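You operate a simulated robot arm through the tools that you are given. There is no shell and no other tool. Be economical: measure what you need, move in short steps, check, and stop when the job is done.

The job below is to be done with a simulated two-armed robot. You get a single attempt, and the scene is never put back.

Task
Polish the specks off the loose silver plaque, then clamp it in the black holder.
Fine: polish from the open tin on the grey buffer, buffer back, purple knob to TIGHT; leave the other plaque. Set down upright: grey buffer. What is to be rubbed or washed off counts as gone when no trace of it is left.

The check looks at the end state, three seconds after you hand in, the way a careful person would. Anything else that was tipped, shoved, dropped, spilled or broken makes it a failure.

Robot
Two 7-joint arms with two-finger parallel grippers on one trunk, on a base that drives. Base frame: it is fixed to the floor where the robot stands at the start and does not move with it; the origin is under the middle of the robot, x ahead of it, y to its left, z up. Readings come in m, degrees, newtons and seconds.
The left shoulder is at the start at [0.07, 0.134, 1.201], the right one opposite. With the tool pointing down near the work surface each hand reaches from about 0.1 to 0.64 m from the robot's upright axis, wherever it stands, measured 20 degrees to its own side. Places, roughly: black holder [0.5, -0.2, 0.8]; open tin [0.6, 0.1, 0.8]; purple knob [0.5, -0.1, 0.8]. Payload 1.57 kg a hand.
The TCP of each hand is the grasp point between the finger pads, 0.03 m short of the fingertips. In the tool frame z runs along the fingers and y along their closing line. Largest opening 0.08 m; finger width 0.017, thickness 0.012; the body of the gripper, 0.04 by 0.082 m, starts 0.08 m behind the TCP.
Orientation is that of the tool frame in the base frame, as a unit quaternion [x, y, z, w]. With the fingers straight down and closing along the base's y, the tool's x points along the base's -x, its y along +y and its z along -z.

Tools
- The arms move only by the tool servo_tool. It takes "left_steps", "right_steps" or both (then of equal length, played together; a hand with none holds still); each is one flat list of numbers, 7 for each row, row after row: the shift along the base's x, y, z in units of 20 mm (1.0 is 20 mm), then the turn, a rotation vector about the base's x, y, z in units of 8 degrees (1.0 is 8 degrees), then the gripper command, from -1 (fully open) to 1 (shut), values between in proportion. In form: [x, y, z, rx, ry, rz, grip, x, y, z, rx, ry, rz, grip, ...]. A call has 1 to 12 rows; each row shifts and turns the commanded pose from where the row before left it. A call with a number of a shift or a turn outside -1 to 1 is refused whole. A row lasts 0.2 s, in which the tool goes at most 0.05 m and 8.6 degrees; a call with a longer step from one row to the next is refused whole, and so is a gripper value outside its range. Where a pose cannot be reached the arm comes as near as it can. A force on the tool above 50 N (or 10 N above the force at the start of the call, whichever is more), or a blocked arm, ends the call early, and 0.2 s more pass. The fingers move at their own pace (about 0.153 m/s each) and stop on an object; they squeeze with about 43 N. The grip force told is the motor's: it shows also when the fingers shut on nothing. Time passes only in rows, and 0.2 s behind the last, so rows that do not move let the fingers close. The reply holds the time, the measured pose of the TCP, the force on the tool along the base axes, the opening and the grip force, in the units named above and with some noise, with the torque about the TCP (base axes, N m) and any sound that the robot's microphone picked up, and new pictures: "pictures" is both (left out), scene, wrist or none (wrist: the cameras of the hands that moved).
- Cameras (640 x 400 px; columns grow to the right, rows downward): "scene" is now at [0.1273, 0.0398, 1.4272]; the picture's right is [0.45, -0.89, 0.00], its down [-0.54, -0.27, -0.80] and it looks along [0.71, 0.36, -0.60] (base axes); focal length 237 px, centre (320, 200). "left" rides on the left gripper at [0.072, 0.007, -0.122] in its tool frame; the picture's right is [-0.09, 1.00, 0.00], its down [-0.84, -0.08, -0.54] and it looks along [-0.54, -0.05, 0.84] (tool axes); focal length 238 px, centre (320, 200). "right" rides on the right gripper at [0.072, -0.007, -0.122] in its tool frame; the picture's right is [0.09, 1.00, 0.00], its down [-0.84, 0.08, -0.54] and it looks along [-0.54, 0.05, 0.84] (tool axes); focal length 238 px, centre (320, 200). There is no depth. A picture from a camera that has moved, and an enlarged one, comes with that camera's place and axes in the base frame and with its lens.
- lift_body(by): slides the trunk up (or, below 0, down) by that many m; the arms and the scene camera ride with it, the base frame stays. It gives what a move gives, with no picture.
- drive_base(legs): drives the robot by 1 to 6 legs, each [ahead, left, turn to the left] in m, m and degrees, along the robot's own axes; the way and the turn of a leg run together, so that a leg with both is an arc; at most 1.5 m and 180 degrees a leg. The arms and the cameras ride along, it lands a little off, and it stops where it bumps. It gives what a move gives, and a new picture of the scene camera.
- head_to(pan, tilt): turns the head with the scene camera to pan (to the left, within 86 degrees either way) and tilt (down, from -29 to 69), counted from straight ahead of the robot. It gives what a move gives, and a new picture of the scene camera.
- close_up(camera, box): a new picture of the part [left, top, right, bottom] of that camera's present view, enlarged. It takes no simulated time.
- sign_off(): hands the job in; it is judged then, once.

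Work in short steps. Places have to be worked out from the pictures, the camera data and where the tool is seen: move nearer, look again, correct. Check each grasp and each placing, and mend what went wrong. You have 120 turns and 260 pictures in all, those below and enlarged ones among them. Open the grippers and draw the arms clear of the work before you hand the job in, unless the task says otherwise; then end with one line.

The tools are called after ">>>" by a JSON object that holds its "name" and its "arguments". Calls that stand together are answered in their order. servo_tool: Moves the arms, as the interface text tells. Its arguments: {"type":"object","properties":{"left_steps":{"type":"array","items":{"type":"number"}},"right_steps":{"type":"array","items":{"type":"number"}},"pictures":{"type":"string","enum":["both","scene","wrist","none"]}},"required":[]} The other tools are called the same way: lift_body (by) slides the trunk up or down; drive_base (legs) drives the base; head_to (pan, tilt) turns the head that bears the scene camera; close_up (camera, box) takes an enlarged picture of a part of a camera's view; sign_off () hands the job in.

At the start:

```text
t: 0.0
left_tcp_pos: [0.4012, 0.382, 1.1834]
left_tool_rot: [-0.001, 1.0, -0.001, 0.001]
left_ft_force: [0.6, -0.7, 1.1]
left_ft_torque: [0.03, 0.0, 0.03]
left_gripper_width: 0.0801
left_grip_force: 0.0
right_tcp_pos: [0.3883, 0.0265, 1.1995]
right_tool_rot: [0.0, 1.0, 0.0, 0.0]
right_ft_force: [-0.6, 0.2, -0.1]
right_ft_torque: [0.02, -0.01, -0.01]
right_gripper_width: 0.0801
right_grip_force: 0.0
trunk travel left (down, up): [-0.775, 0.165]
robot x, y, heading: [0.0, -0.0036, 0.2]
head pan, tilt: [26.9, 37.2]
```

scene: 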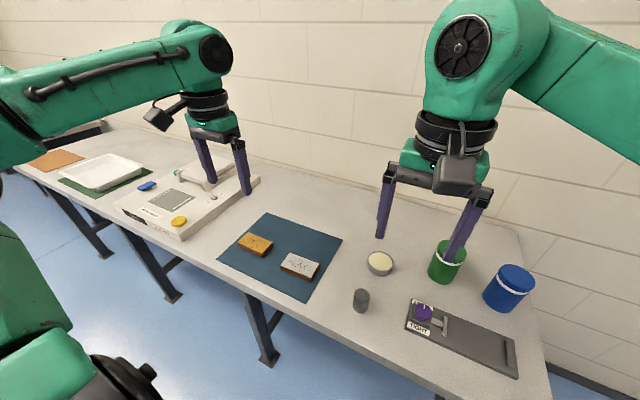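
right: 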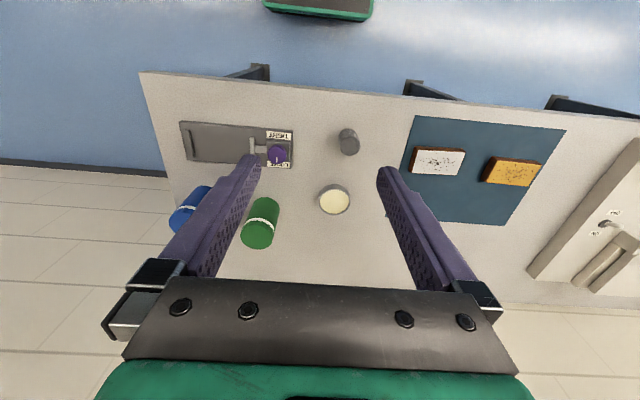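
left: 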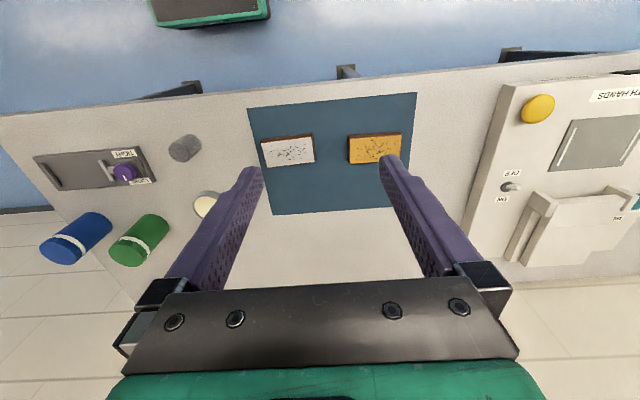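

I see the silver and gold plaques on a blue mat, the grey buffer cylinder, the open tin, and the holder with its purple knob. I'll enlarge the details first.

>>> {"name": "close_up", "arguments": {"camera": "scene", "box": [340, 230, 540, 390]}}

>>> {"name": "close_up", "arguments": {"camera": "scene", "box": [220, 210, 400, 320]}}

>>> {"name": "close_up", "arguments": {"camera": "right", "box": [160, 100, 480, 240]}}

```text
2.50 times, centred on (440, 310) of scene
camera zoom: at [0.1273, 0.0398, 1.4272], right [0.45, -0.89, 0.0], down [-0.54, -0.27, -0.8], along [0.71, 0.36, -0.6], focal length 593 px, centre (20, -75)
```

zoom: 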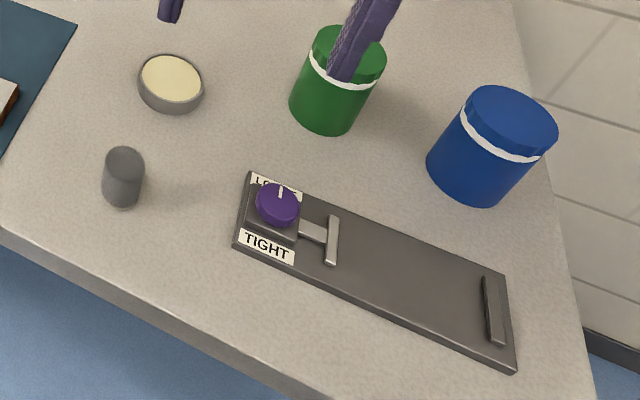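

```text
3.56 times, centred on (310, 265) of scene
camera zoom: at [0.1273, 0.0398, 1.4272], right [0.45, -0.89, 0.0], down [-0.54, -0.27, -0.8], along [0.71, 0.36, -0.6], focal length 844 px, centre (356, -31)
```

zoom: 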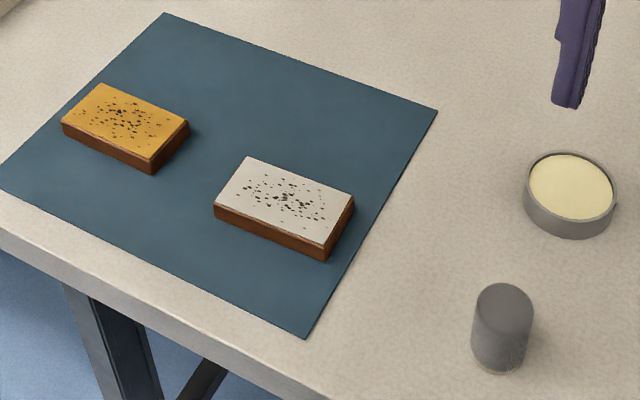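

```text
2.00 times, centred on (320, 170) of right
camera zoom: at [0.3158, 0.0207, 1.3217], right [-0.09, 1.0, 0.0], down [0.84, 0.08, 0.54], along [0.54, 0.05, -0.84], focal length 477 px, centre (320, 260)
```

zoom: 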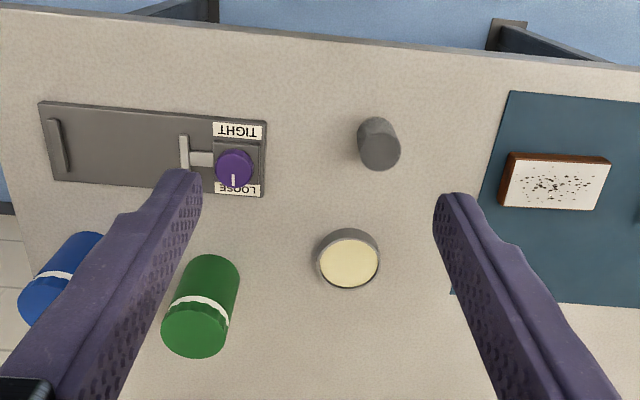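

Estimates from the scene and right-wrist pictures: tin about (0.655, 0.089), buffer (0.49, 0.096), silver plaque centre (0.52, 0.31) with its long side along y, and holder jaws at y≈-0.11 and -0.25. The tin is at the limit of reach, so I drive 8 cm ahead and swing the right arm away to clear the view.

>>> {"name": "drive_base", "arguments": {"legs": [[0.08, 0, 0]]}}

>>> {"name": "servo_tool", "arguments": {"right_steps": [-0.5, -1, 0, 0, 0, 0, -1, -0.5, -1, 0, 0, 0, 0, -1, -0.5, -1, 0, 0, 0, 0, -1, -0.5, -1, 0, 0, 0, 0, -1, -0.5, -1, 0, 0, 0, 0, -1, -0.5, -1, 0, 0, 0, 0, -1, -0.5, -1, 0, 0, 0, 0, -1, -0.5, -1, 0, 0, 0, 0, -1, -0.5, -1, 0, 0, 0, 0, -1, -0.5, -1, 0, 0, 0, 0, -1, 0, -1, 0, 0, 0, 0, -1, 0, -1, 0, 0, 0, 0, -1], "left_steps": [0, -1, -1, 0, 0, 0, -1, 0, -1, -1, 0, 0, 0, -1, 0, -1, -1, 0, 0, 0, -1, 0, -1, -1, 0, 0, 0, -1, 0, -1, -1, 0, 0, 0, -1, 0, -1, -1, 0, 0, 0, -1, 0, -1, -1, 0, 0, 0, -1, 0, -1, 0, 0, 0, 0, -1, 0, -1, 0, 0, 0, 0, -1, 0, -1, 0, 0, 0, 0, -1, 0, -1, 0, 0, 0, 0, -1, 0, -1, 0, 0, 0, 0, -1], "pictures": "both"}}

```text
t: 1.1
left_tcp_pos: [0.4739, 0.3837, 1.1861]
left_tool_rot: [-0.001, 1.0, 0.0, 0.002]
left_ft_force: [0.0, -0.9, 0.0]
left_ft_torque: [0.02, -0.07, 0.02]
left_gripper_width: 0.0799
left_grip_force: 0.1
right_tcp_pos: [0.4601, 0.0284, 1.2019]
right_tool_rot: [-0.001, 1.0, 0.0, 0.003]
right_ft_force: [-0.9, 0.3, 0.1]
right_ft_torque: [-0.01, -0.05, 0.03]
right_gripper_width: 0.08
right_grip_force: 0.1
trunk travel left (down, up): [-0.775, 0.165]
robot x, y, heading: [0.0766, 0.0011, 0.4]
head pan, tilt: [26.9, 37.2]
camera scene: at [0.1997, 0.04, 1.4278], right [0.45, -0.89, 0.0], down [-0.53, -0.27, -0.8], along [0.71, 0.36, -0.6], focal length 237 px, centre (320, 200)
```

scene: 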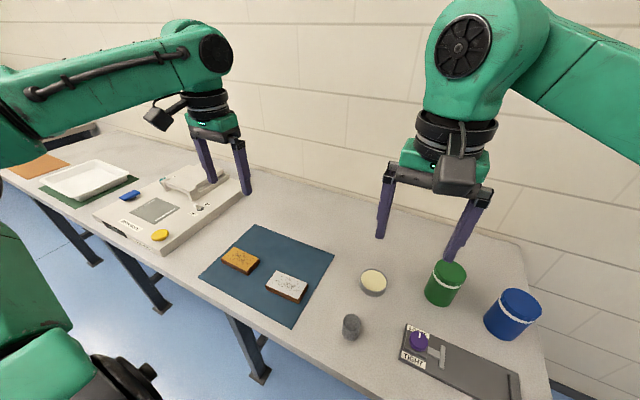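

```text
t: 3.6
left_tcp_pos: [0.4781, 0.1406, 1.0438]
left_tool_rot: [-0.002, 1.0, 0.001, 0.0]
left_ft_force: [-0.6, -0.9, 0.2]
left_ft_torque: [0.02, -0.03, -0.01]
left_gripper_width: 0.0798
left_grip_force: 0.1
right_tcp_pos: [0.3672, -0.2147, 1.1983]
right_tool_rot: [-0.001, 1.0, 0.001, 0.0]
right_ft_force: [0.1, -0.2, -0.1]
right_ft_torque: [0.0, 0.02, -0.01]
right_gripper_width: 0.0799
right_grip_force: 0.2
trunk travel left (down, up): [-0.775, 0.165]
robot x, y, heading: [0.0766, -0.0008, -0.1]
head pan, tilt: [26.9, 37.2]
camera scene: at [0.2052, 0.0378, 1.4273], right [0.45, -0.89, 0.0], down [-0.54, -0.27, -0.8], along [0.71, 0.36, -0.6], focal length 237 px, centre (320, 200)
camera right: at [0.2936, -0.2213, 1.3211], right [-0.09, 1.0, 0.0], down [0.84, 0.08, 0.54], along [0.54, 0.05, -0.84], focal length 238 px, centre (320, 200)
camera left: at [0.4053, 0.1479, 1.1667], right [0.09, 1.0, 0.0], down [0.84, -0.08, 0.54], along [0.54, -0.05, -0.84], focal length 238 px, centre (320, 200)
```

scene: 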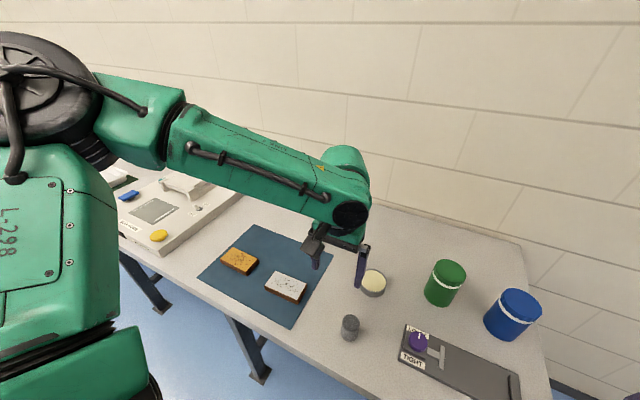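
right: 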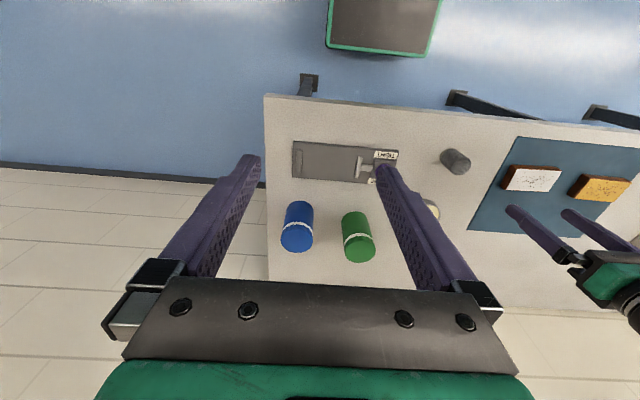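
left: 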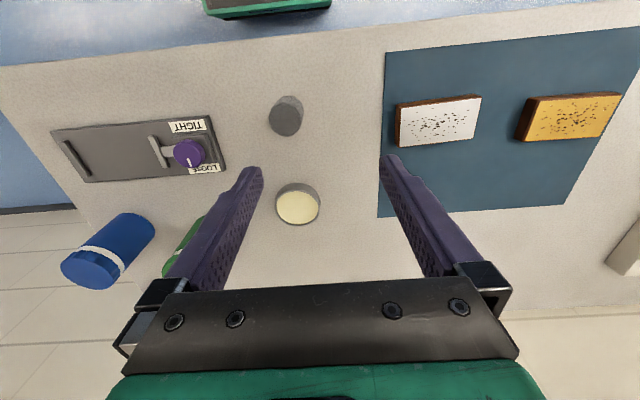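

Now with the left camera nearer, I enlarge the buffer, tin and plaque to measure them.

>>> {"name": "close_up", "arguments": {"camera": "left", "box": [240, 80, 340, 240]}}

>>> {"name": "close_up", "arguments": {"camera": "left", "box": [380, 70, 500, 160]}}

>>> {"name": "close_up", "arguments": {"camera": "left", "box": [40, 100, 240, 200]}}

>>> {"name": "close_up", "arguments": {"camera": "scene", "box": [320, 260, 460, 380]}}

```text
2.50 times, centred on (290, 160) of left
camera zoom: at [0.4053, 0.1479, 1.1667], right [0.09, 1.0, 0.0], down [0.84, -0.08, 0.54], along [0.54, -0.05, -0.84], focal length 596 px, centre (395, 300)
```

zoom: 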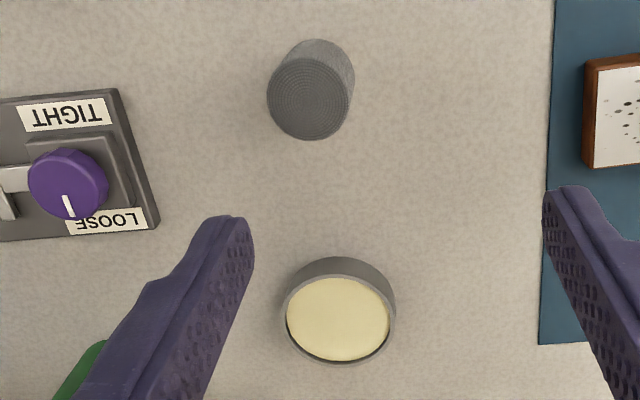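

```text
4.44 times, centred on (440, 115) of left
camera zoom: at [0.4053, 0.1479, 1.1667], right [0.09, 1.0, 0.0], down [0.84, -0.08, 0.54], along [0.54, -0.05, -0.84], focal length 1059 px, centre (-213, 578)
```

zoom: 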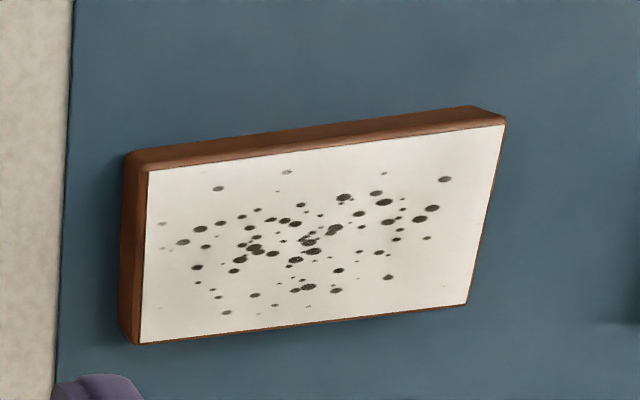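

```text
3.20 times, centred on (140, 150) of left
camera zoom: at [0.4053, 0.1479, 1.1667], right [0.09, 1.0, 0.0], down [0.84, -0.08, 0.54], along [0.54, -0.05, -0.84], focal length 763 px, centre (896, 360)
```

zoom: 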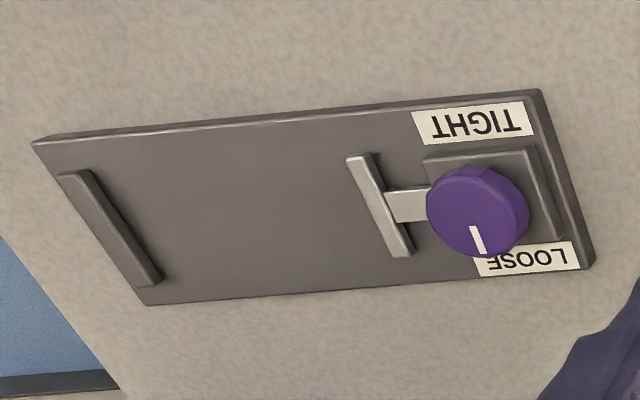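

```text
3.33 times, centred on (390, 320) of scene
camera zoom: at [0.2052, 0.0378, 1.4273], right [0.45, -0.89, 0.0], down [-0.54, -0.27, -0.8], along [0.71, 0.36, -0.6], focal length 791 px, centre (87, -200)
```

zoom: 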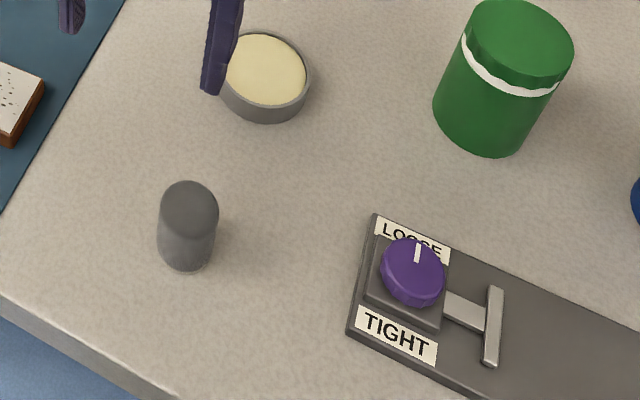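

The buffer's top centre is near (0.478, 0.0975, 0.86), diameter about 42 mm. I'll move the left hand above it and check.

>>> {"name": "servo_tool", "arguments": {"left_steps": [0, -0.43, -1, 0, 0, 0, -1, 0, -0.43, -1, 0, 0, 0, -1, 0, -0.43, -1, 0, 0, 0, -1, 0, -0.43, -1, 0, 0, 0, -1, 0, -0.43, -1, 0, 0, 0, -1]}}

```text
t: 4.8
left_tcp_pos: [0.4792, 0.0983, 0.9443]
left_tool_rot: [-0.001, 1.0, 0.0, 0.001]
left_ft_force: [-0.1, 0.1, -0.7]
left_ft_torque: [-0.03, 0.01, -0.01]
left_gripper_width: 0.0801
left_grip_force: 0.0
right_tcp_pos: [0.3665, -0.213, 1.1991]
right_tool_rot: [-0.001, 1.0, 0.0, 0.0]
right_ft_force: [0.2, 0.0, 1.0]
right_ft_torque: [0.0, 0.0, -0.01]
right_gripper_width: 0.0799
right_grip_force: 0.1
trunk travel left (down, up): [-0.775, 0.165]
robot x, y, heading: [0.0762, -0.0003, -0.0]
head pan, tilt: [26.9, 37.2]
camera scene: at [0.2064, 0.0396, 1.4271], right [0.45, -0.89, 0.0], down [-0.54, -0.27, -0.8], along [0.71, 0.36, -0.6], focal length 237 px, centre (320, 200)
camera left: at [0.4074, 0.1062, 1.0672], right [0.09, 1.0, 0.0], down [0.84, -0.07, 0.54], along [0.54, -0.05, -0.84], focal length 238 px, centre (320, 200)
```

scene: 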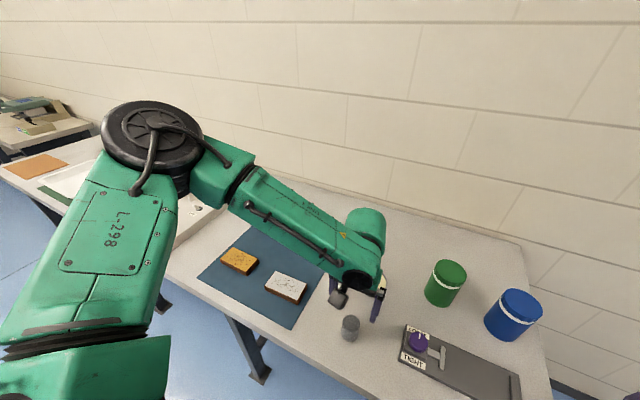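
left: 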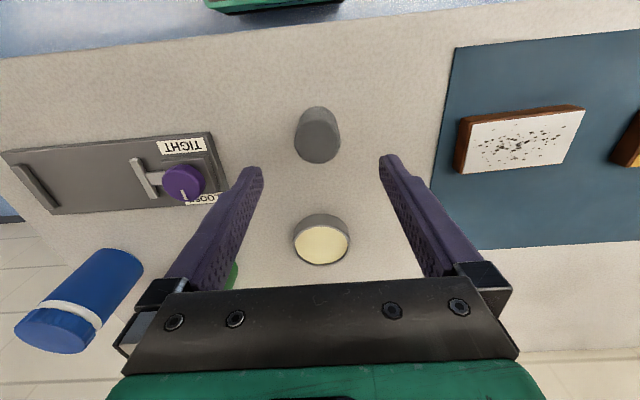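

The position agrees: (0.4786, 0.0975). I descend to TCP z≈0.852 and close.

>>> {"name": "servo_tool", "arguments": {"left_steps": [0, 0, -1, 0, 0, 0, -1, 0, 0, -1, 0, 0, 0, -1, 0, 0, -1, 0, 0, 0, -1, 0, 0, -0.8, 0, 0, 0, -1, 0, 0, -0.8, 0, 0, 0, -1]}}

```text
t: 6.0
left_tcp_pos: [0.4664, 0.1205, 0.8706]
left_tool_rot: [-0.001, 1.0, -0.002, 0.0]
left_ft_force: [0.5, -0.8, -0.2]
left_ft_torque: [0.0, 0.01, -0.03]
left_gripper_width: 0.0802
left_grip_force: 0.0
left hand out of reach, approached as far as the arm can: row 3, 4, 5
right_tcp_pos: [0.3672, -0.2131, 1.2002]
right_tool_rot: [-0.001, 1.0, -0.001, 0.0]
right_ft_force: [0.1, -0.2, -0.1]
right_ft_torque: [-0.02, 0.01, -0.03]
right_gripper_width: 0.0799
right_grip_force: 0.0
trunk travel left (down, up): [-0.775, 0.165]
robot x, y, heading: [0.0754, 0.0028, 0.0]
head pan, tilt: [26.9, 37.2]
camera scene: at [0.2057, 0.04, 1.4272], right [0.45, -0.89, 0.0], down [-0.54, -0.27, -0.8], along [0.71, 0.36, -0.6], focal length 237 px, centre (320, 200)
camera left: at [0.3953, 0.1277, 0.9924], right [0.09, 1.0, 0.0], down [0.84, -0.07, 0.54], along [0.54, -0.05, -0.84], focal length 238 px, centre (320, 200)
```

scene: 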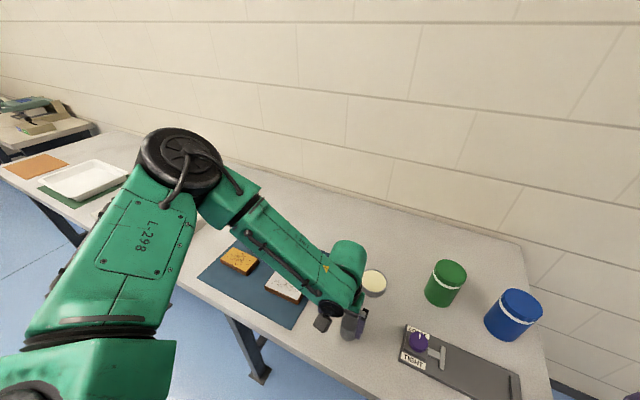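
left: 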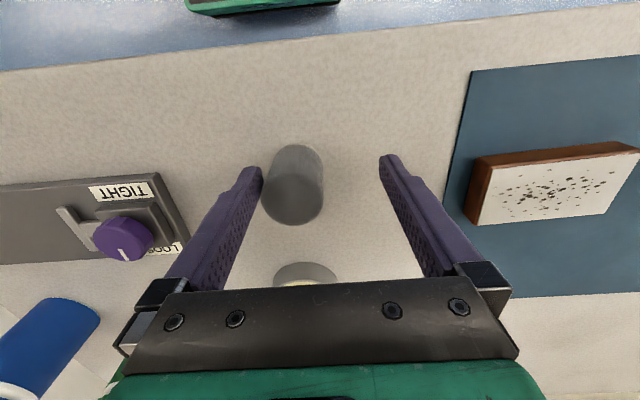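

The arm went off to (0.466, 0.1205), so this low pose is beyond it. I'll back straight up, then lower the trunk to make descents easier.

>>> {"name": "servo_tool", "arguments": {"left_steps": [0, 0, 1, 0, 0, 0, -1, 0, 0, 1, 0, 0, 0, -1, 0, 0, 1, 0, 0, 0, -1, 0, 0, 1, 0, 0, 0, -1, 0, 0, 1, 0, 0, 0, -1]}}

```text
t: 7.2
left_tcp_pos: [0.468, 0.1186, 0.9679]
left_tool_rot: [0.0, 1.0, 0.0, 0.0]
left_ft_force: [-0.1, 0.1, 0.3]
left_ft_torque: [0.0, -0.01, -0.01]
left_gripper_width: 0.08
left_grip_force: 0.1
right_tcp_pos: [0.3667, -0.2134, 1.2012]
right_tool_rot: [-0.001, 1.0, 0.001, 0.0]
right_ft_force: [-0.1, -0.2, 0.2]
right_ft_torque: [-0.01, -0.01, -0.04]
right_gripper_width: 0.08
right_grip_force: 0.1
trunk travel left (down, up): [-0.775, 0.165]
robot x, y, heading: [0.0754, 0.0002, 0.2]
head pan, tilt: [26.9, 37.2]
camera scene: at [0.205, 0.0398, 1.4272], right [0.45, -0.89, 0.0], down [-0.54, -0.27, -0.8], along [0.71, 0.36, -0.6], focal length 237 px, centre (320, 200)
camera left: at [0.3954, 0.1261, 1.0913], right [0.09, 1.0, 0.0], down [0.84, -0.08, 0.54], along [0.54, -0.05, -0.84], focal length 238 px, centre (320, 200)
```

scene: 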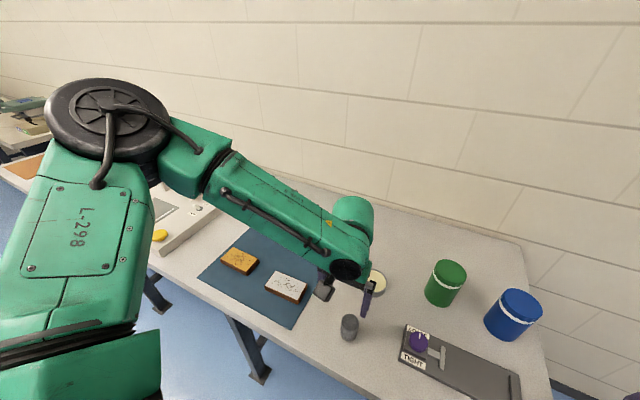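
left: 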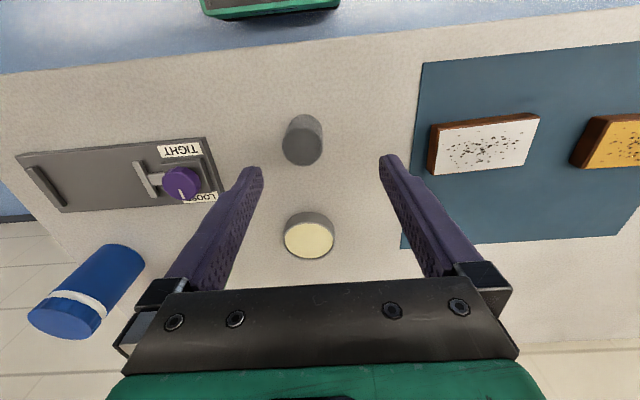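

The buffer is still upright at about (0.478, 0.100). I raise the left hand 0.2 m, then lower the trunk by the same amount.

>>> {"name": "servo_tool", "arguments": {"left_steps": [0.1, -0.1, 1, 0, 0, 0, -1, 0.1, -0.1, 1, 0, 0, 0, -1, 0.1, -0.1, 1, 0, 0, 0, -1, 0.1, -0.1, 1, 0, 0, 0, -1, 0.1, -0.1, 1, 0, 0, 0, -1, 0, -0.1, 1, 0, 0, 0, -1, 0, -0.1, 1, 0, 0, 0, -1, 0, -0.1, 1, 0, 0, 0, -1, 0, -0.1, 1, 0, 0, 0, -1], "pictures": "none"}}

>>> {"name": "lift_body", "arguments": {"by": -0.2}}

>>> {"name": "close_up", "arguments": {"camera": "left", "box": [160, 50, 480, 250]}}

```text
t: 9.2
left_tcp_pos: [0.4766, 0.1021, 1.1473]
left_tool_rot: [-0.001, 1.0, -0.001, -0.001]
left_ft_force: [0.2, -0.2, -0.4]
left_ft_torque: [0.02, 0.0, 0.02]
left_gripper_width: 0.0799
left_grip_force: 0.1
right_tcp_pos: [0.3672, -0.2136, 1.1989]
right_tool_rot: [-0.001, 1.0, 0.001, 0.001]
right_ft_force: [0.3, -0.4, 0.1]
right_ft_torque: [0.02, -0.01, -0.03]
right_gripper_width: 0.08
right_grip_force: 0.0
trunk travel left (down, up): [-0.775, 0.165]
robot x, y, heading: [0.0806, -0.0016, 0.1]
head pan, tilt: [26.9, 37.2]
```

```text
t: 11.4
left_tcp_pos: [0.4757, 0.1008, 0.9473]
left_tool_rot: [-0.001, 1.0, 0.0, 0.0]
left_ft_force: [1.1, 0.6, 0.3]
left_ft_torque: [0.01, 0.0, 0.0]
left_gripper_width: 0.08
left_grip_force: 0.0
right_tcp_pos: [0.3672, -0.2133, 0.9991]
right_tool_rot: [-0.002, 1.0, 0.0, 0.0]
right_ft_force: [0.5, 0.3, 0.6]
right_ft_torque: [0.0, 0.04, -0.03]
right_gripper_width: 0.08
right_grip_force: 0.1
trunk travel left (down, up): [-0.575, 0.365]
robot x, y, heading: [0.0798, 0.0009, 0.3]
head pan, tilt: [26.9, 37.2]
```

```text
2.00 times, centred on (320, 150) of left
camera zoom: at [0.4048, 0.1094, 1.071], right [0.09, 1.0, 0.0], down [0.84, -0.08, 0.54], along [0.54, -0.05, -0.84], focal length 477 px, centre (320, 300)
```

zoom: 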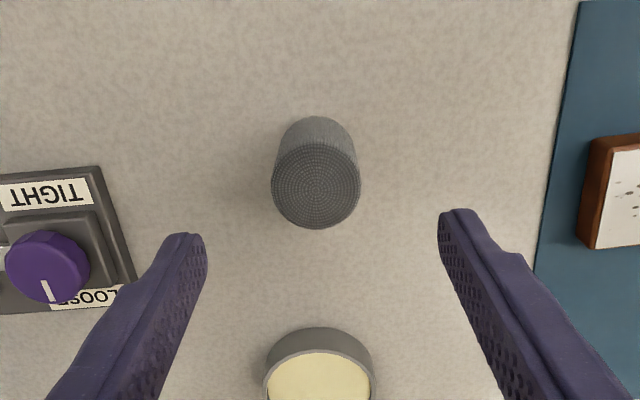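

Buffer top is at (0.479, 0.1007). Descending to z 0.852.

>>> {"name": "servo_tool", "arguments": {"left_steps": [0.15, 0, -1, 0, 0, 0, -1, 0, 0, -1, 0, 0, 0, -1, 0, 0, -1, 0, 0, 0, -1, 0, 0, -0.8, 0, 0, 0, -1, 0, 0, -0.95, 0, 0, 0, -1], "pictures": "wrist"}}

```text
t: 12.6
left_tcp_pos: [0.4812, 0.1007, 0.8535]
left_tool_rot: [-0.001, 1.0, 0.0, 0.0]
left_ft_force: [-0.9, 0.3, 0.3]
left_ft_torque: [0.02, 0.02, -0.01]
left_gripper_width: 0.08
left_grip_force: 0.0
right_tcp_pos: [0.3672, -0.213, 0.9986]
right_tool_rot: [0.0, 1.0, 0.0, 0.0]
right_ft_force: [-0.4, 0.2, 0.3]
right_ft_torque: [-0.03, 0.0, -0.03]
right_gripper_width: 0.0798
right_grip_force: 0.0
trunk travel left (down, up): [-0.575, 0.365]
robot x, y, heading: [0.0784, 0.0017, 0.2]
head pan, tilt: [26.9, 37.2]
camera left: at [0.4087, 0.1083, 0.9762], right [0.09, 1.0, 0.0], down [0.84, -0.08, 0.54], along [0.54, -0.05, -0.84], focal length 238 px, centre (320, 200)
```

left: 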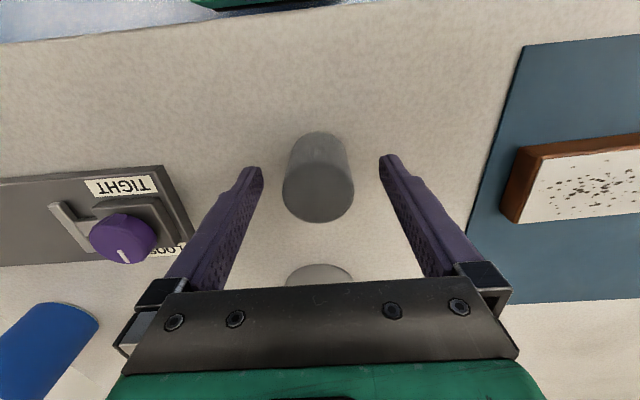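

The buffer sits between the pads. Closing now.

>>> {"name": "servo_tool", "arguments": {"left_steps": [0, 0, 0, 0, 0, 0, 1, 0, 0, 0, 0, 0, 0, 1, 0, 0, 0, 0, 0, 0, 1], "pictures": "wrist"}}

```text
t: 13.4
left_tcp_pos: [0.4811, 0.1007, 0.8532]
left_tool_rot: [-0.002, 1.0, 0.001, 0.0]
left_ft_force: [0.4, -0.3, -0.3]
left_ft_torque: [-0.04, 0.01, 0.01]
left_gripper_width: 0.0407
left_grip_force: 43.0
right_tcp_pos: [0.3666, -0.2134, 0.9992]
right_tool_rot: [-0.001, 1.0, -0.001, -0.001]
right_ft_force: [-0.3, 0.4, 0.2]
right_ft_torque: [-0.01, 0.03, 0.05]
right_gripper_width: 0.0801
right_grip_force: 0.0
trunk travel left (down, up): [-0.575, 0.365]
robot x, y, heading: [0.078, -0.0001, 0.1]
head pan, tilt: [26.9, 37.2]
camera left: at [0.4085, 0.1083, 0.9766], right [0.09, 1.0, 0.0], down [0.84, -0.08, 0.54], along [0.54, -0.05, -0.84], focal length 238 px, centre (320, 200)
```

left: 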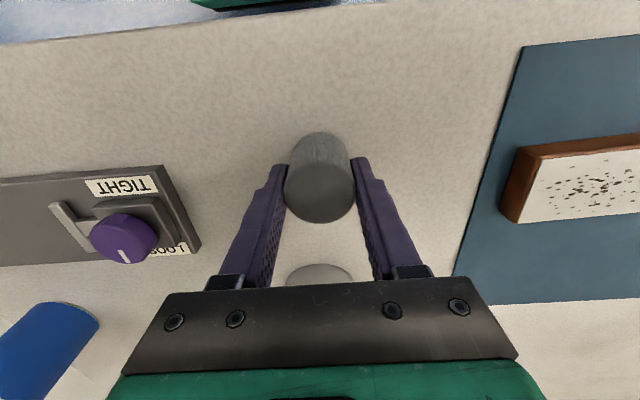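

Held at 40.7 mm; the set-down pose is TCP (0.481, 0.1007, 0.853). I lift 8 cm and look at the buffer's underside from the scene camera.

>>> {"name": "servo_tool", "arguments": {"left_steps": [0, 0, 1, 0, 0, 0, 1, 0, 0, 1, 0, 0, 0, 1, 0, 0, 1, 0, 0, 0, 1, 0, 0, 1, 0, 0, 0, 1], "pictures": "both"}}

>>> {"name": "close_up", "arguments": {"camera": "right", "box": [400, 60, 640, 210]}}

>>> {"name": "head_to", "arguments": {"pan": 10, "tilt": 40}}

```text
t: 14.4
left_tcp_pos: [0.4807, 0.1018, 0.9336]
left_tool_rot: [-0.001, 1.0, 0.001, 0.0]
left_ft_force: [-1.0, 0.1, -0.9]
left_ft_torque: [-0.01, 0.0, 0.03]
left_gripper_width: 0.0404
left_grip_force: 43.6
right_tcp_pos: [0.3671, -0.2143, 0.9995]
right_tool_rot: [-0.001, 1.0, 0.0, 0.0]
right_ft_force: [-0.4, -0.1, -0.7]
right_ft_torque: [-0.02, 0.02, 0.0]
right_gripper_width: 0.0801
right_grip_force: 0.1
trunk travel left (down, up): [-0.575, 0.365]
robot x, y, heading: [0.081, 0.0006, -0.0]
head pan, tilt: [26.9, 37.2]
camera scene: at [0.2053, 0.0398, 1.2272], right [0.45, -0.89, 0.0], down [-0.54, -0.27, -0.8], along [0.71, 0.36, -0.6], focal length 237 px, centre (320, 200)
camera left: at [0.4073, 0.1086, 1.0562], right [0.09, 1.0, 0.0], down [0.84, -0.08, 0.54], along [0.54, -0.05, -0.84], focal length 238 px, centre (320, 200)
```

scene: 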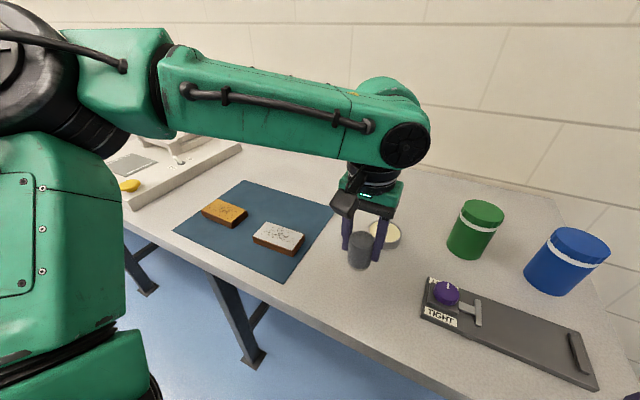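
left: 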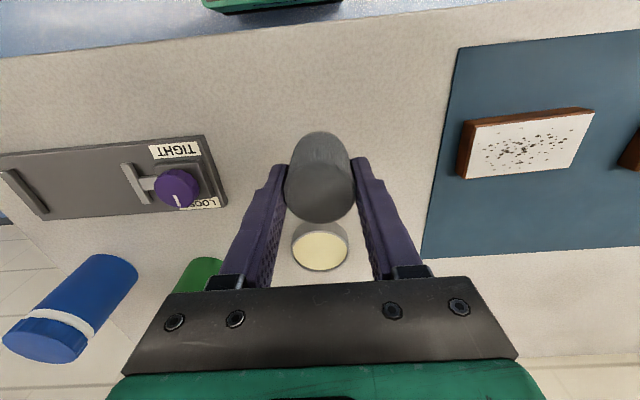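

```text
2.67 times, centred on (520, 135) of right
camera zoom: at [0.2937, -0.2192, 1.1215], right [-0.09, 1.0, 0.0], down [0.84, 0.08, 0.54], along [0.54, 0.05, -0.84], focal length 636 px, centre (-213, 373)
```

zoom: 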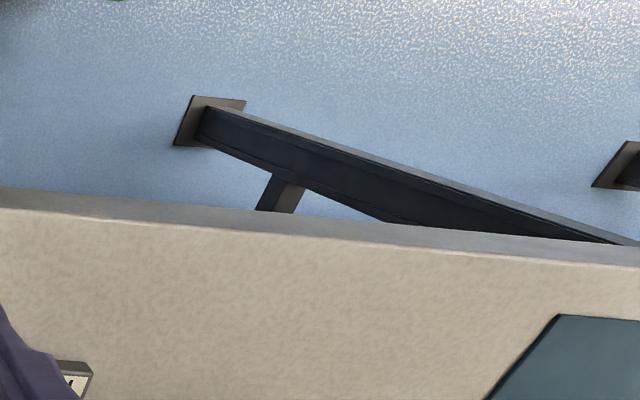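

```text
t: 15.2
left_tcp_pos: [0.4792, 0.1011, 0.9326]
left_tool_rot: [0.0, 1.0, 0.0, 0.0]
left_ft_force: [0.4, -0.2, -1.7]
left_ft_torque: [0.0, -0.03, 0.01]
left_gripper_width: 0.0405
left_grip_force: 42.8
right_tcp_pos: [0.3675, -0.2113, 0.9988]
right_tool_rot: [0.0, 1.0, 0.0, 0.0]
right_ft_force: [-0.3, -0.9, 0.2]
right_ft_torque: [0.02, -0.02, 0.0]
right_gripper_width: 0.08
right_grip_force: 0.0
trunk travel left (down, up): [-0.575, 0.365]
robot x, y, heading: [0.0783, 0.0008, -0.2]
head pan, tilt: [10.0, 40.0]
camera scene: at [0.2119, 0.0155, 1.2229], right [0.18, -0.98, 0.0], down [-0.63, -0.11, -0.77], along [0.75, 0.13, -0.64], focal length 237 px, centre (320, 200)
```

scene: 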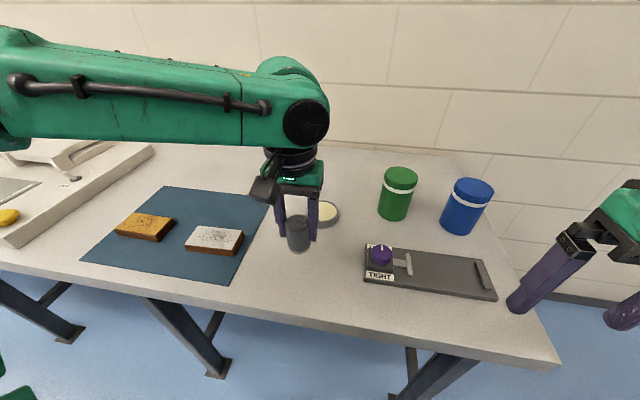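

The buffer is held upright. Tin centre works out at (0.641, 0.086); I move above it.

>>> {"name": "servo_tool", "arguments": {"left_steps": [1, -0.09, 0, 0, 0, 0, 1, 1, -0.09, 0, 0, 0, 0, 1, 1, -0.09, 0, 0, 0, 0, 1, 1, -0.09, 0, 0, 0, 0, 1, 1, -0.09, 0, 0, 0, 0, 1, 1, -0.1, 0, 0, 0, 0, 1, 1, -0.1, 0, 0, 0, 0, 1, 1, -0.1, 0, 0, 0, 0, 1, 0, 0, -1, 0, 0, 0, 1]}}

>>> {"name": "close_up", "arguments": {"camera": "scene", "box": [270, 150, 390, 250]}}

```text
t: 17.2
left_tcp_pos: [0.588, 0.1341, 0.9013]
left_tool_rot: [-0.001, 1.0, 0.0, 0.0]
left_ft_force: [0.6, 0.3, -0.6]
left_ft_torque: [0.0, 0.02, 0.05]
left_gripper_width: 0.0403
left_grip_force: 43.1
left hand out of reach, approached as far as the arm can: row 4, 5, 6, 7, 8
right_tcp_pos: [0.3662, -0.2131, 1.0003]
right_tool_rot: [-0.001, 1.0, 0.0, 0.001]
right_ft_force: [-0.3, -0.4, 0.1]
right_ft_torque: [0.01, -0.01, -0.03]
right_gripper_width: 0.0802
right_grip_force: 0.0
trunk travel left (down, up): [-0.575, 0.365]
robot x, y, heading: [0.0767, 0.0, 0.2]
head pan, tilt: [10.0, 40.0]
camera scene: at [0.2121, 0.0154, 1.2229], right [0.17, -0.98, 0.0], down [-0.63, -0.11, -0.77], along [0.75, 0.13, -0.64], focal length 237 px, centre (320, 200)
camera left: at [0.5164, 0.1419, 1.0235], right [0.09, 1.0, 0.0], down [0.84, -0.08, 0.54], along [0.54, -0.05, -0.84], focal length 238 px, centre (320, 200)
```

scene: 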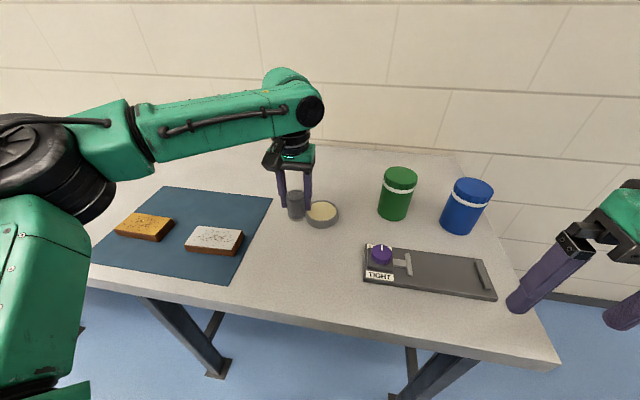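
left: 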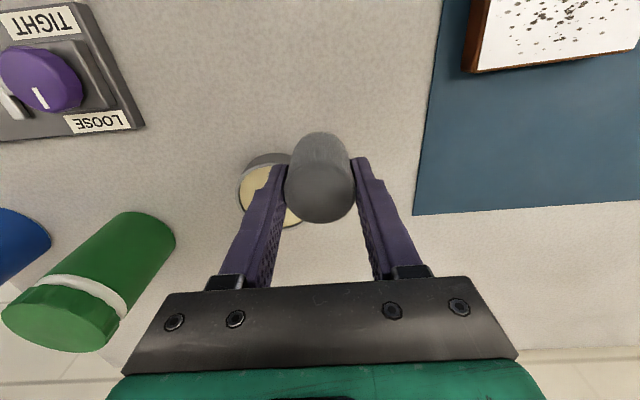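

```text
4.00 times, centred on (330, 200) of scene
camera zoom: at [0.2121, 0.0154, 1.2229], right [0.17, -0.98, 0.0], down [-0.63, -0.11, -0.77], along [0.75, 0.13, -0.64], focal length 949 px, centre (280, 200)
```

zoom: 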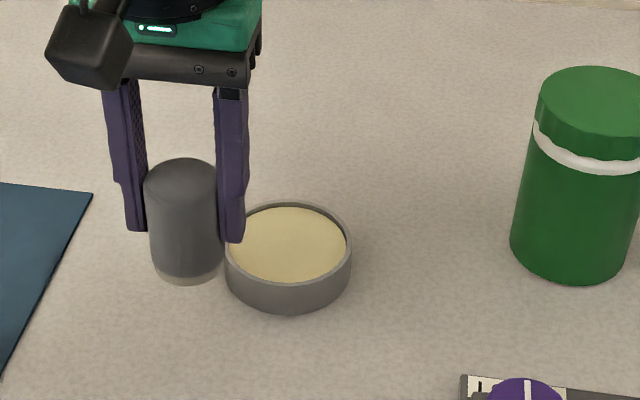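

A light pad is on the buffer's bottom, as expected. The left hand does better toward its own side, so I raise the hand, back off, and drive the base 12 cm to the right.

>>> {"name": "servo_tool", "arguments": {"left_steps": [-0.5, 0, 1, 0, 0, 0, 1, -0.5, 0, 1, 0, 0, 0, 1, -0.5, 0, 1, 0, 0, 0, 1, -0.5, 0, 1, 0, 0, 0, 1], "pictures": "none"}}

>>> {"name": "drive_base", "arguments": {"legs": [[0, -0.12, 0]]}}

```text
t: 18.2
left_tcp_pos: [0.5469, 0.1341, 0.9832]
left_tool_rot: [0.0, 1.0, 0.001, 0.0]
left_ft_force: [-0.5, 0.0, -0.6]
left_ft_torque: [0.03, -0.01, -0.02]
left_gripper_width: 0.0407
left_grip_force: 42.7
right_tcp_pos: [0.3662, -0.2134, 0.9993]
right_tool_rot: [-0.001, 1.0, 0.001, -0.001]
right_ft_force: [0.5, -0.2, 0.5]
right_ft_torque: [0.04, 0.0, -0.01]
right_gripper_width: 0.0798
right_grip_force: 0.0
trunk travel left (down, up): [-0.575, 0.365]
robot x, y, heading: [0.0813, 0.0037, 0.3]
head pan, tilt: [10.0, 40.0]
```

```text
t: 19.5
left_tcp_pos: [0.5479, 0.0134, 0.9824]
left_tool_rot: [-0.003, 1.0, 0.0, 0.0]
left_ft_force: [0.6, 0.0, -0.3]
left_ft_torque: [0.0, -0.03, 0.0]
left_gripper_width: 0.0409
left_grip_force: 42.9
right_tcp_pos: [0.3676, -0.3344, 0.9994]
right_tool_rot: [-0.001, 1.0, 0.0, 0.0]
right_ft_force: [0.2, -0.7, 0.0]
right_ft_torque: [0.01, 0.01, 0.01]
right_gripper_width: 0.0803
right_grip_force: 0.2
trunk travel left (down, up): [-0.575, 0.365]
robot x, y, heading: [0.0765, -0.1216, 0.0]
head pan, tilt: [10.0, 40.0]
camera scene: at [0.2121, -0.1056, 1.2229], right [0.18, -0.98, 0.0], down [-0.63, -0.11, -0.77], along [0.75, 0.14, -0.64], focal length 237 px, centre (320, 200)
```

scene: 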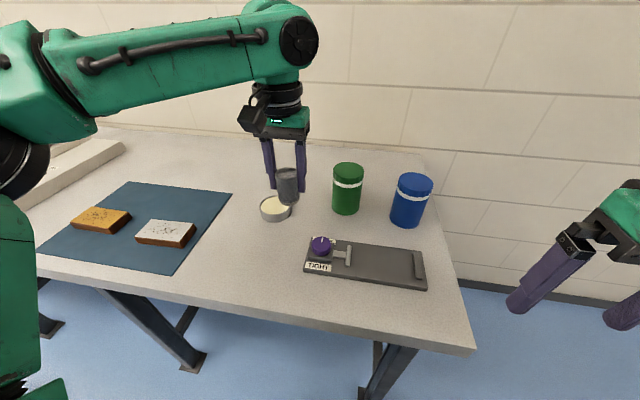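

Now I move over the tin: 93 mm in x, 73 mm in y, and down to about 0.94.

>>> {"name": "servo_tool", "arguments": {"left_steps": [0.93, 0.726, 0, 0, 0, 0, 1, 0.93, 0.726, 0, 0, 0, 0, 1, 0.93, 0.726, 0, 0, 0, 0, 1, 0.93, 0.726, 0, 0, 0, 0, 1, 0.93, 0.726, 0, 0, 0, 0, 1, 0, 0, -1, 0, 0, 0, 1, 0, 0, -1, 0, 0, 0, 1]}}

>>> {"name": "close_up", "arguments": {"camera": "scene", "box": [210, 130, 340, 230]}}

```text
t: 21.1
left_tcp_pos: [0.6195, 0.0975, 0.9347]
left_tool_rot: [-0.003, 1.0, 0.0, 0.0]
left_ft_force: [0.0, 0.2, -0.8]
left_ft_torque: [0.01, -0.03, 0.01]
left_gripper_width: 0.0403
left_grip_force: 43.0
left hand out of reach, approached as far as the arm can: row 3, 4, 5
right_tcp_pos: [0.3673, -0.3337, 0.9984]
right_tool_rot: [-0.002, 1.0, 0.0, 0.0]
right_ft_force: [-0.2, 0.4, -0.2]
right_ft_torque: [-0.01, 0.01, 0.0]
right_gripper_width: 0.0799
right_grip_force: 0.1
trunk travel left (down, up): [-0.575, 0.365]
robot x, y, heading: [0.0778, -0.1232, 0.1]
head pan, tilt: [10.0, 40.0]
camera scene: at [0.2125, -0.1058, 1.2229], right [0.18, -0.98, 0.0], down [-0.63, -0.11, -0.77], along [0.75, 0.14, -0.64], focal length 237 px, centre (320, 200)
camera left: at [0.5478, 0.1058, 1.0567], right [0.09, 1.0, 0.0], down [0.84, -0.07, 0.54], along [0.54, -0.05, -0.84], focal length 238 px, centre (320, 200)
```

scene: 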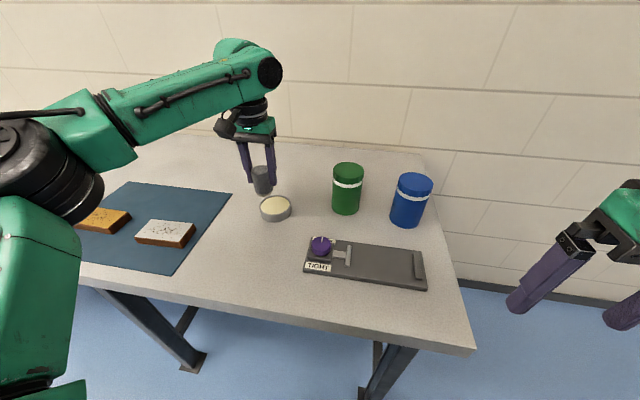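
left: 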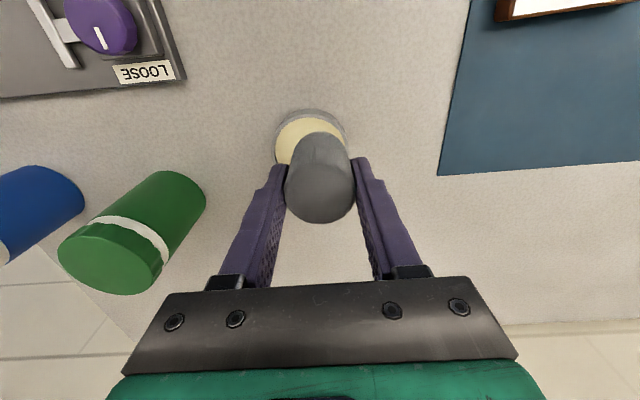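

```text
4.00 times, centred on (275, 180) of scene
camera zoom: at [0.2125, -0.1058, 1.2229], right [0.18, -0.98, 0.0], down [-0.63, -0.11, -0.77], along [0.75, 0.14, -0.64], focal length 949 px, centre (500, 280)
```

zoom: 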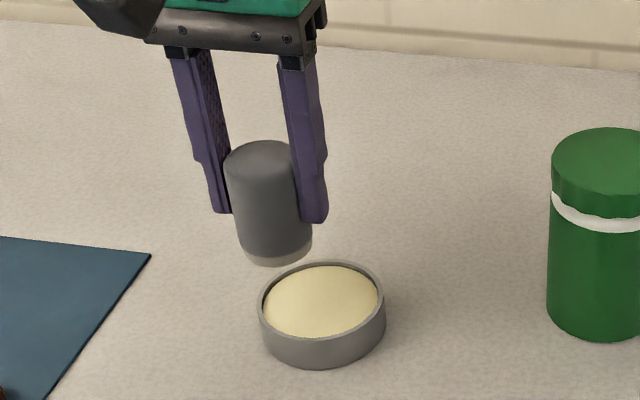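

The arm is just short of the tin. Measured from the wrist camera, the tin centre is about (0.625, 0.089). I drive 4 cm further ahead to gain reach, with the buffer about 5 cm clear of the tin.

>>> {"name": "drive_base", "arguments": {"legs": [[0.04, 0, 0]]}}

>>> {"name": "close_up", "arguments": {"camera": "left", "box": [220, 50, 420, 250]}}

```text
t: 21.9
left_tcp_pos: [0.6582, 0.0976, 0.9355]
left_tool_rot: [-0.001, 1.0, 0.001, 0.001]
left_ft_force: [-0.6, -0.1, -1.1]
left_ft_torque: [-0.02, -0.02, 0.01]
left_gripper_width: 0.0404
left_grip_force: 42.8
right_tcp_pos: [0.4055, -0.3336, 1.0001]
right_tool_rot: [-0.002, 1.0, 0.001, 0.001]
right_ft_force: [0.3, -0.1, 0.4]
right_ft_torque: [0.0, 0.02, -0.03]
right_gripper_width: 0.0799
right_grip_force: 0.2
trunk travel left (down, up): [-0.575, 0.365]
robot x, y, heading: [0.1171, -0.1197, 0.4]
head pan, tilt: [10.0, 40.0]
camera scene: at [0.2503, -0.1061, 1.2231], right [0.18, -0.98, 0.0], down [-0.63, -0.11, -0.77], along [0.75, 0.13, -0.64], focal length 237 px, centre (320, 200)
```

scene: 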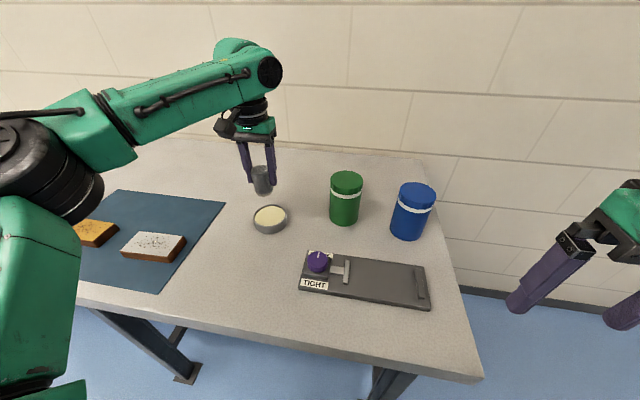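

```text
2.00 times, centred on (320, 150) of left
camera zoom: at [0.5859, 0.1052, 1.058], right [0.09, 1.0, 0.0], down [0.84, -0.07, 0.54], along [0.54, -0.05, -0.84], focal length 477 px, centre (320, 300)
```

zoom: 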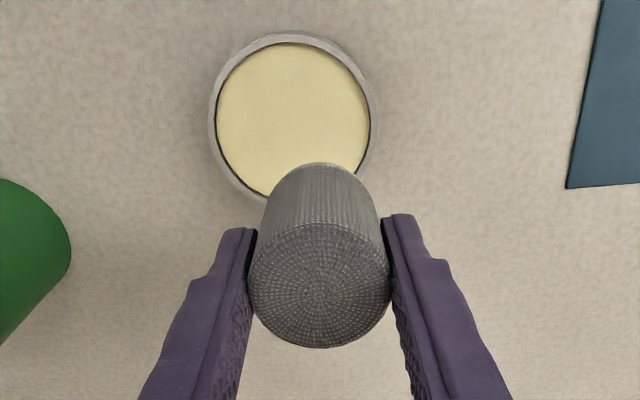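

From this nearly vertical view the tin centre is (0.632, 0.088). I shift over it and lower to just above the rim.

>>> {"name": "servo_tool", "arguments": {"left_steps": [-0.65, -0.24, 0, 0, 0, 0, 1, -0.65, -0.24, 0, 0, 0, 0, 1, 0, 0, -0.9, 0, 0, 0, 1, 0, 0, -0.6, 0, 0, 0, 1]}}

>>> {"name": "close_up", "arguments": {"camera": "scene", "box": [210, 140, 330, 250]}}

>>> {"name": "close_up", "arguments": {"camera": "left", "box": [220, 50, 420, 250]}}

```text
t: 22.9
left_tcp_pos: [0.6321, 0.0879, 0.9039]
left_tool_rot: [-0.001, 1.0, -0.001, 0.0]
left_ft_force: [-0.7, 0.8, -0.7]
left_ft_torque: [0.02, 0.03, 0.01]
left_gripper_width: 0.0405
left_grip_force: 43.2
right_tcp_pos: [0.4065, -0.333, 0.9995]
right_tool_rot: [-0.002, 1.0, 0.0, 0.0]
right_ft_force: [0.5, -0.1, -0.2]
right_ft_torque: [-0.04, -0.03, -0.01]
right_gripper_width: 0.08
right_grip_force: 0.0
trunk travel left (down, up): [-0.575, 0.365]
robot x, y, heading: [0.1171, -0.1209, 0.2]
head pan, tilt: [10.0, 40.0]
camera scene: at [0.2513, -0.1062, 1.223], right [0.18, -0.98, 0.0], down [-0.63, -0.11, -0.77], along [0.75, 0.13, -0.64], focal length 237 px, centre (320, 200)
camera left: at [0.5601, 0.0948, 1.0266], right [0.09, 1.0, 0.0], down [0.84, -0.07, 0.54], along [0.54, -0.05, -0.84], focal length 238 px, centre (320, 200)
```

scene: 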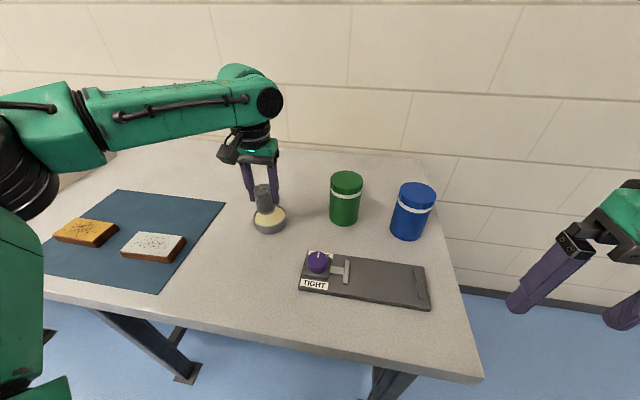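
left: 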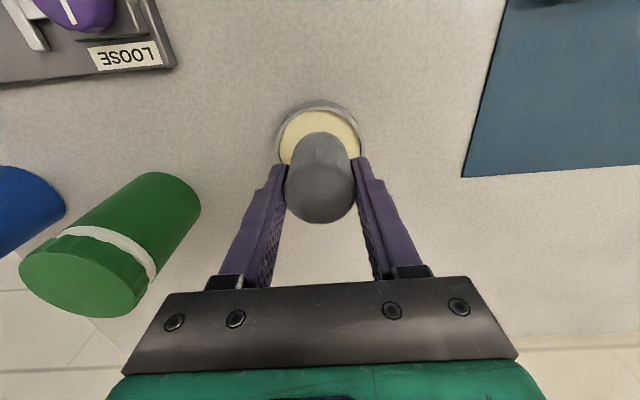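

```text
3.64 times, centred on (270, 195) of scene
camera zoom: at [0.2513, -0.1062, 1.223], right [0.18, -0.98, 0.0], down [-0.63, -0.11, -0.77], along [0.75, 0.13, -0.64], focal length 863 px, centre (502, 218)
```

zoom: 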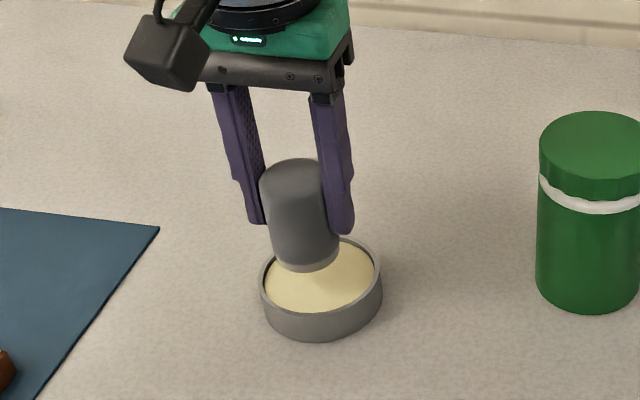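

```text
2.00 times, centred on (320, 150) of left
camera zoom: at [0.5601, 0.0948, 1.0266], right [0.09, 1.0, 0.0], down [0.84, -0.07, 0.54], along [0.54, -0.05, -0.84], focal length 477 px, centre (320, 300)
```

zoom: 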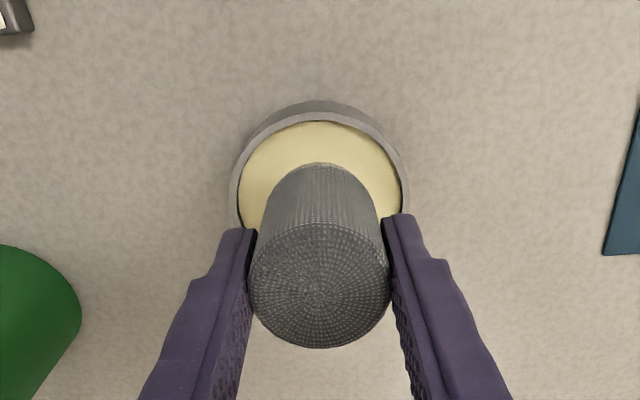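

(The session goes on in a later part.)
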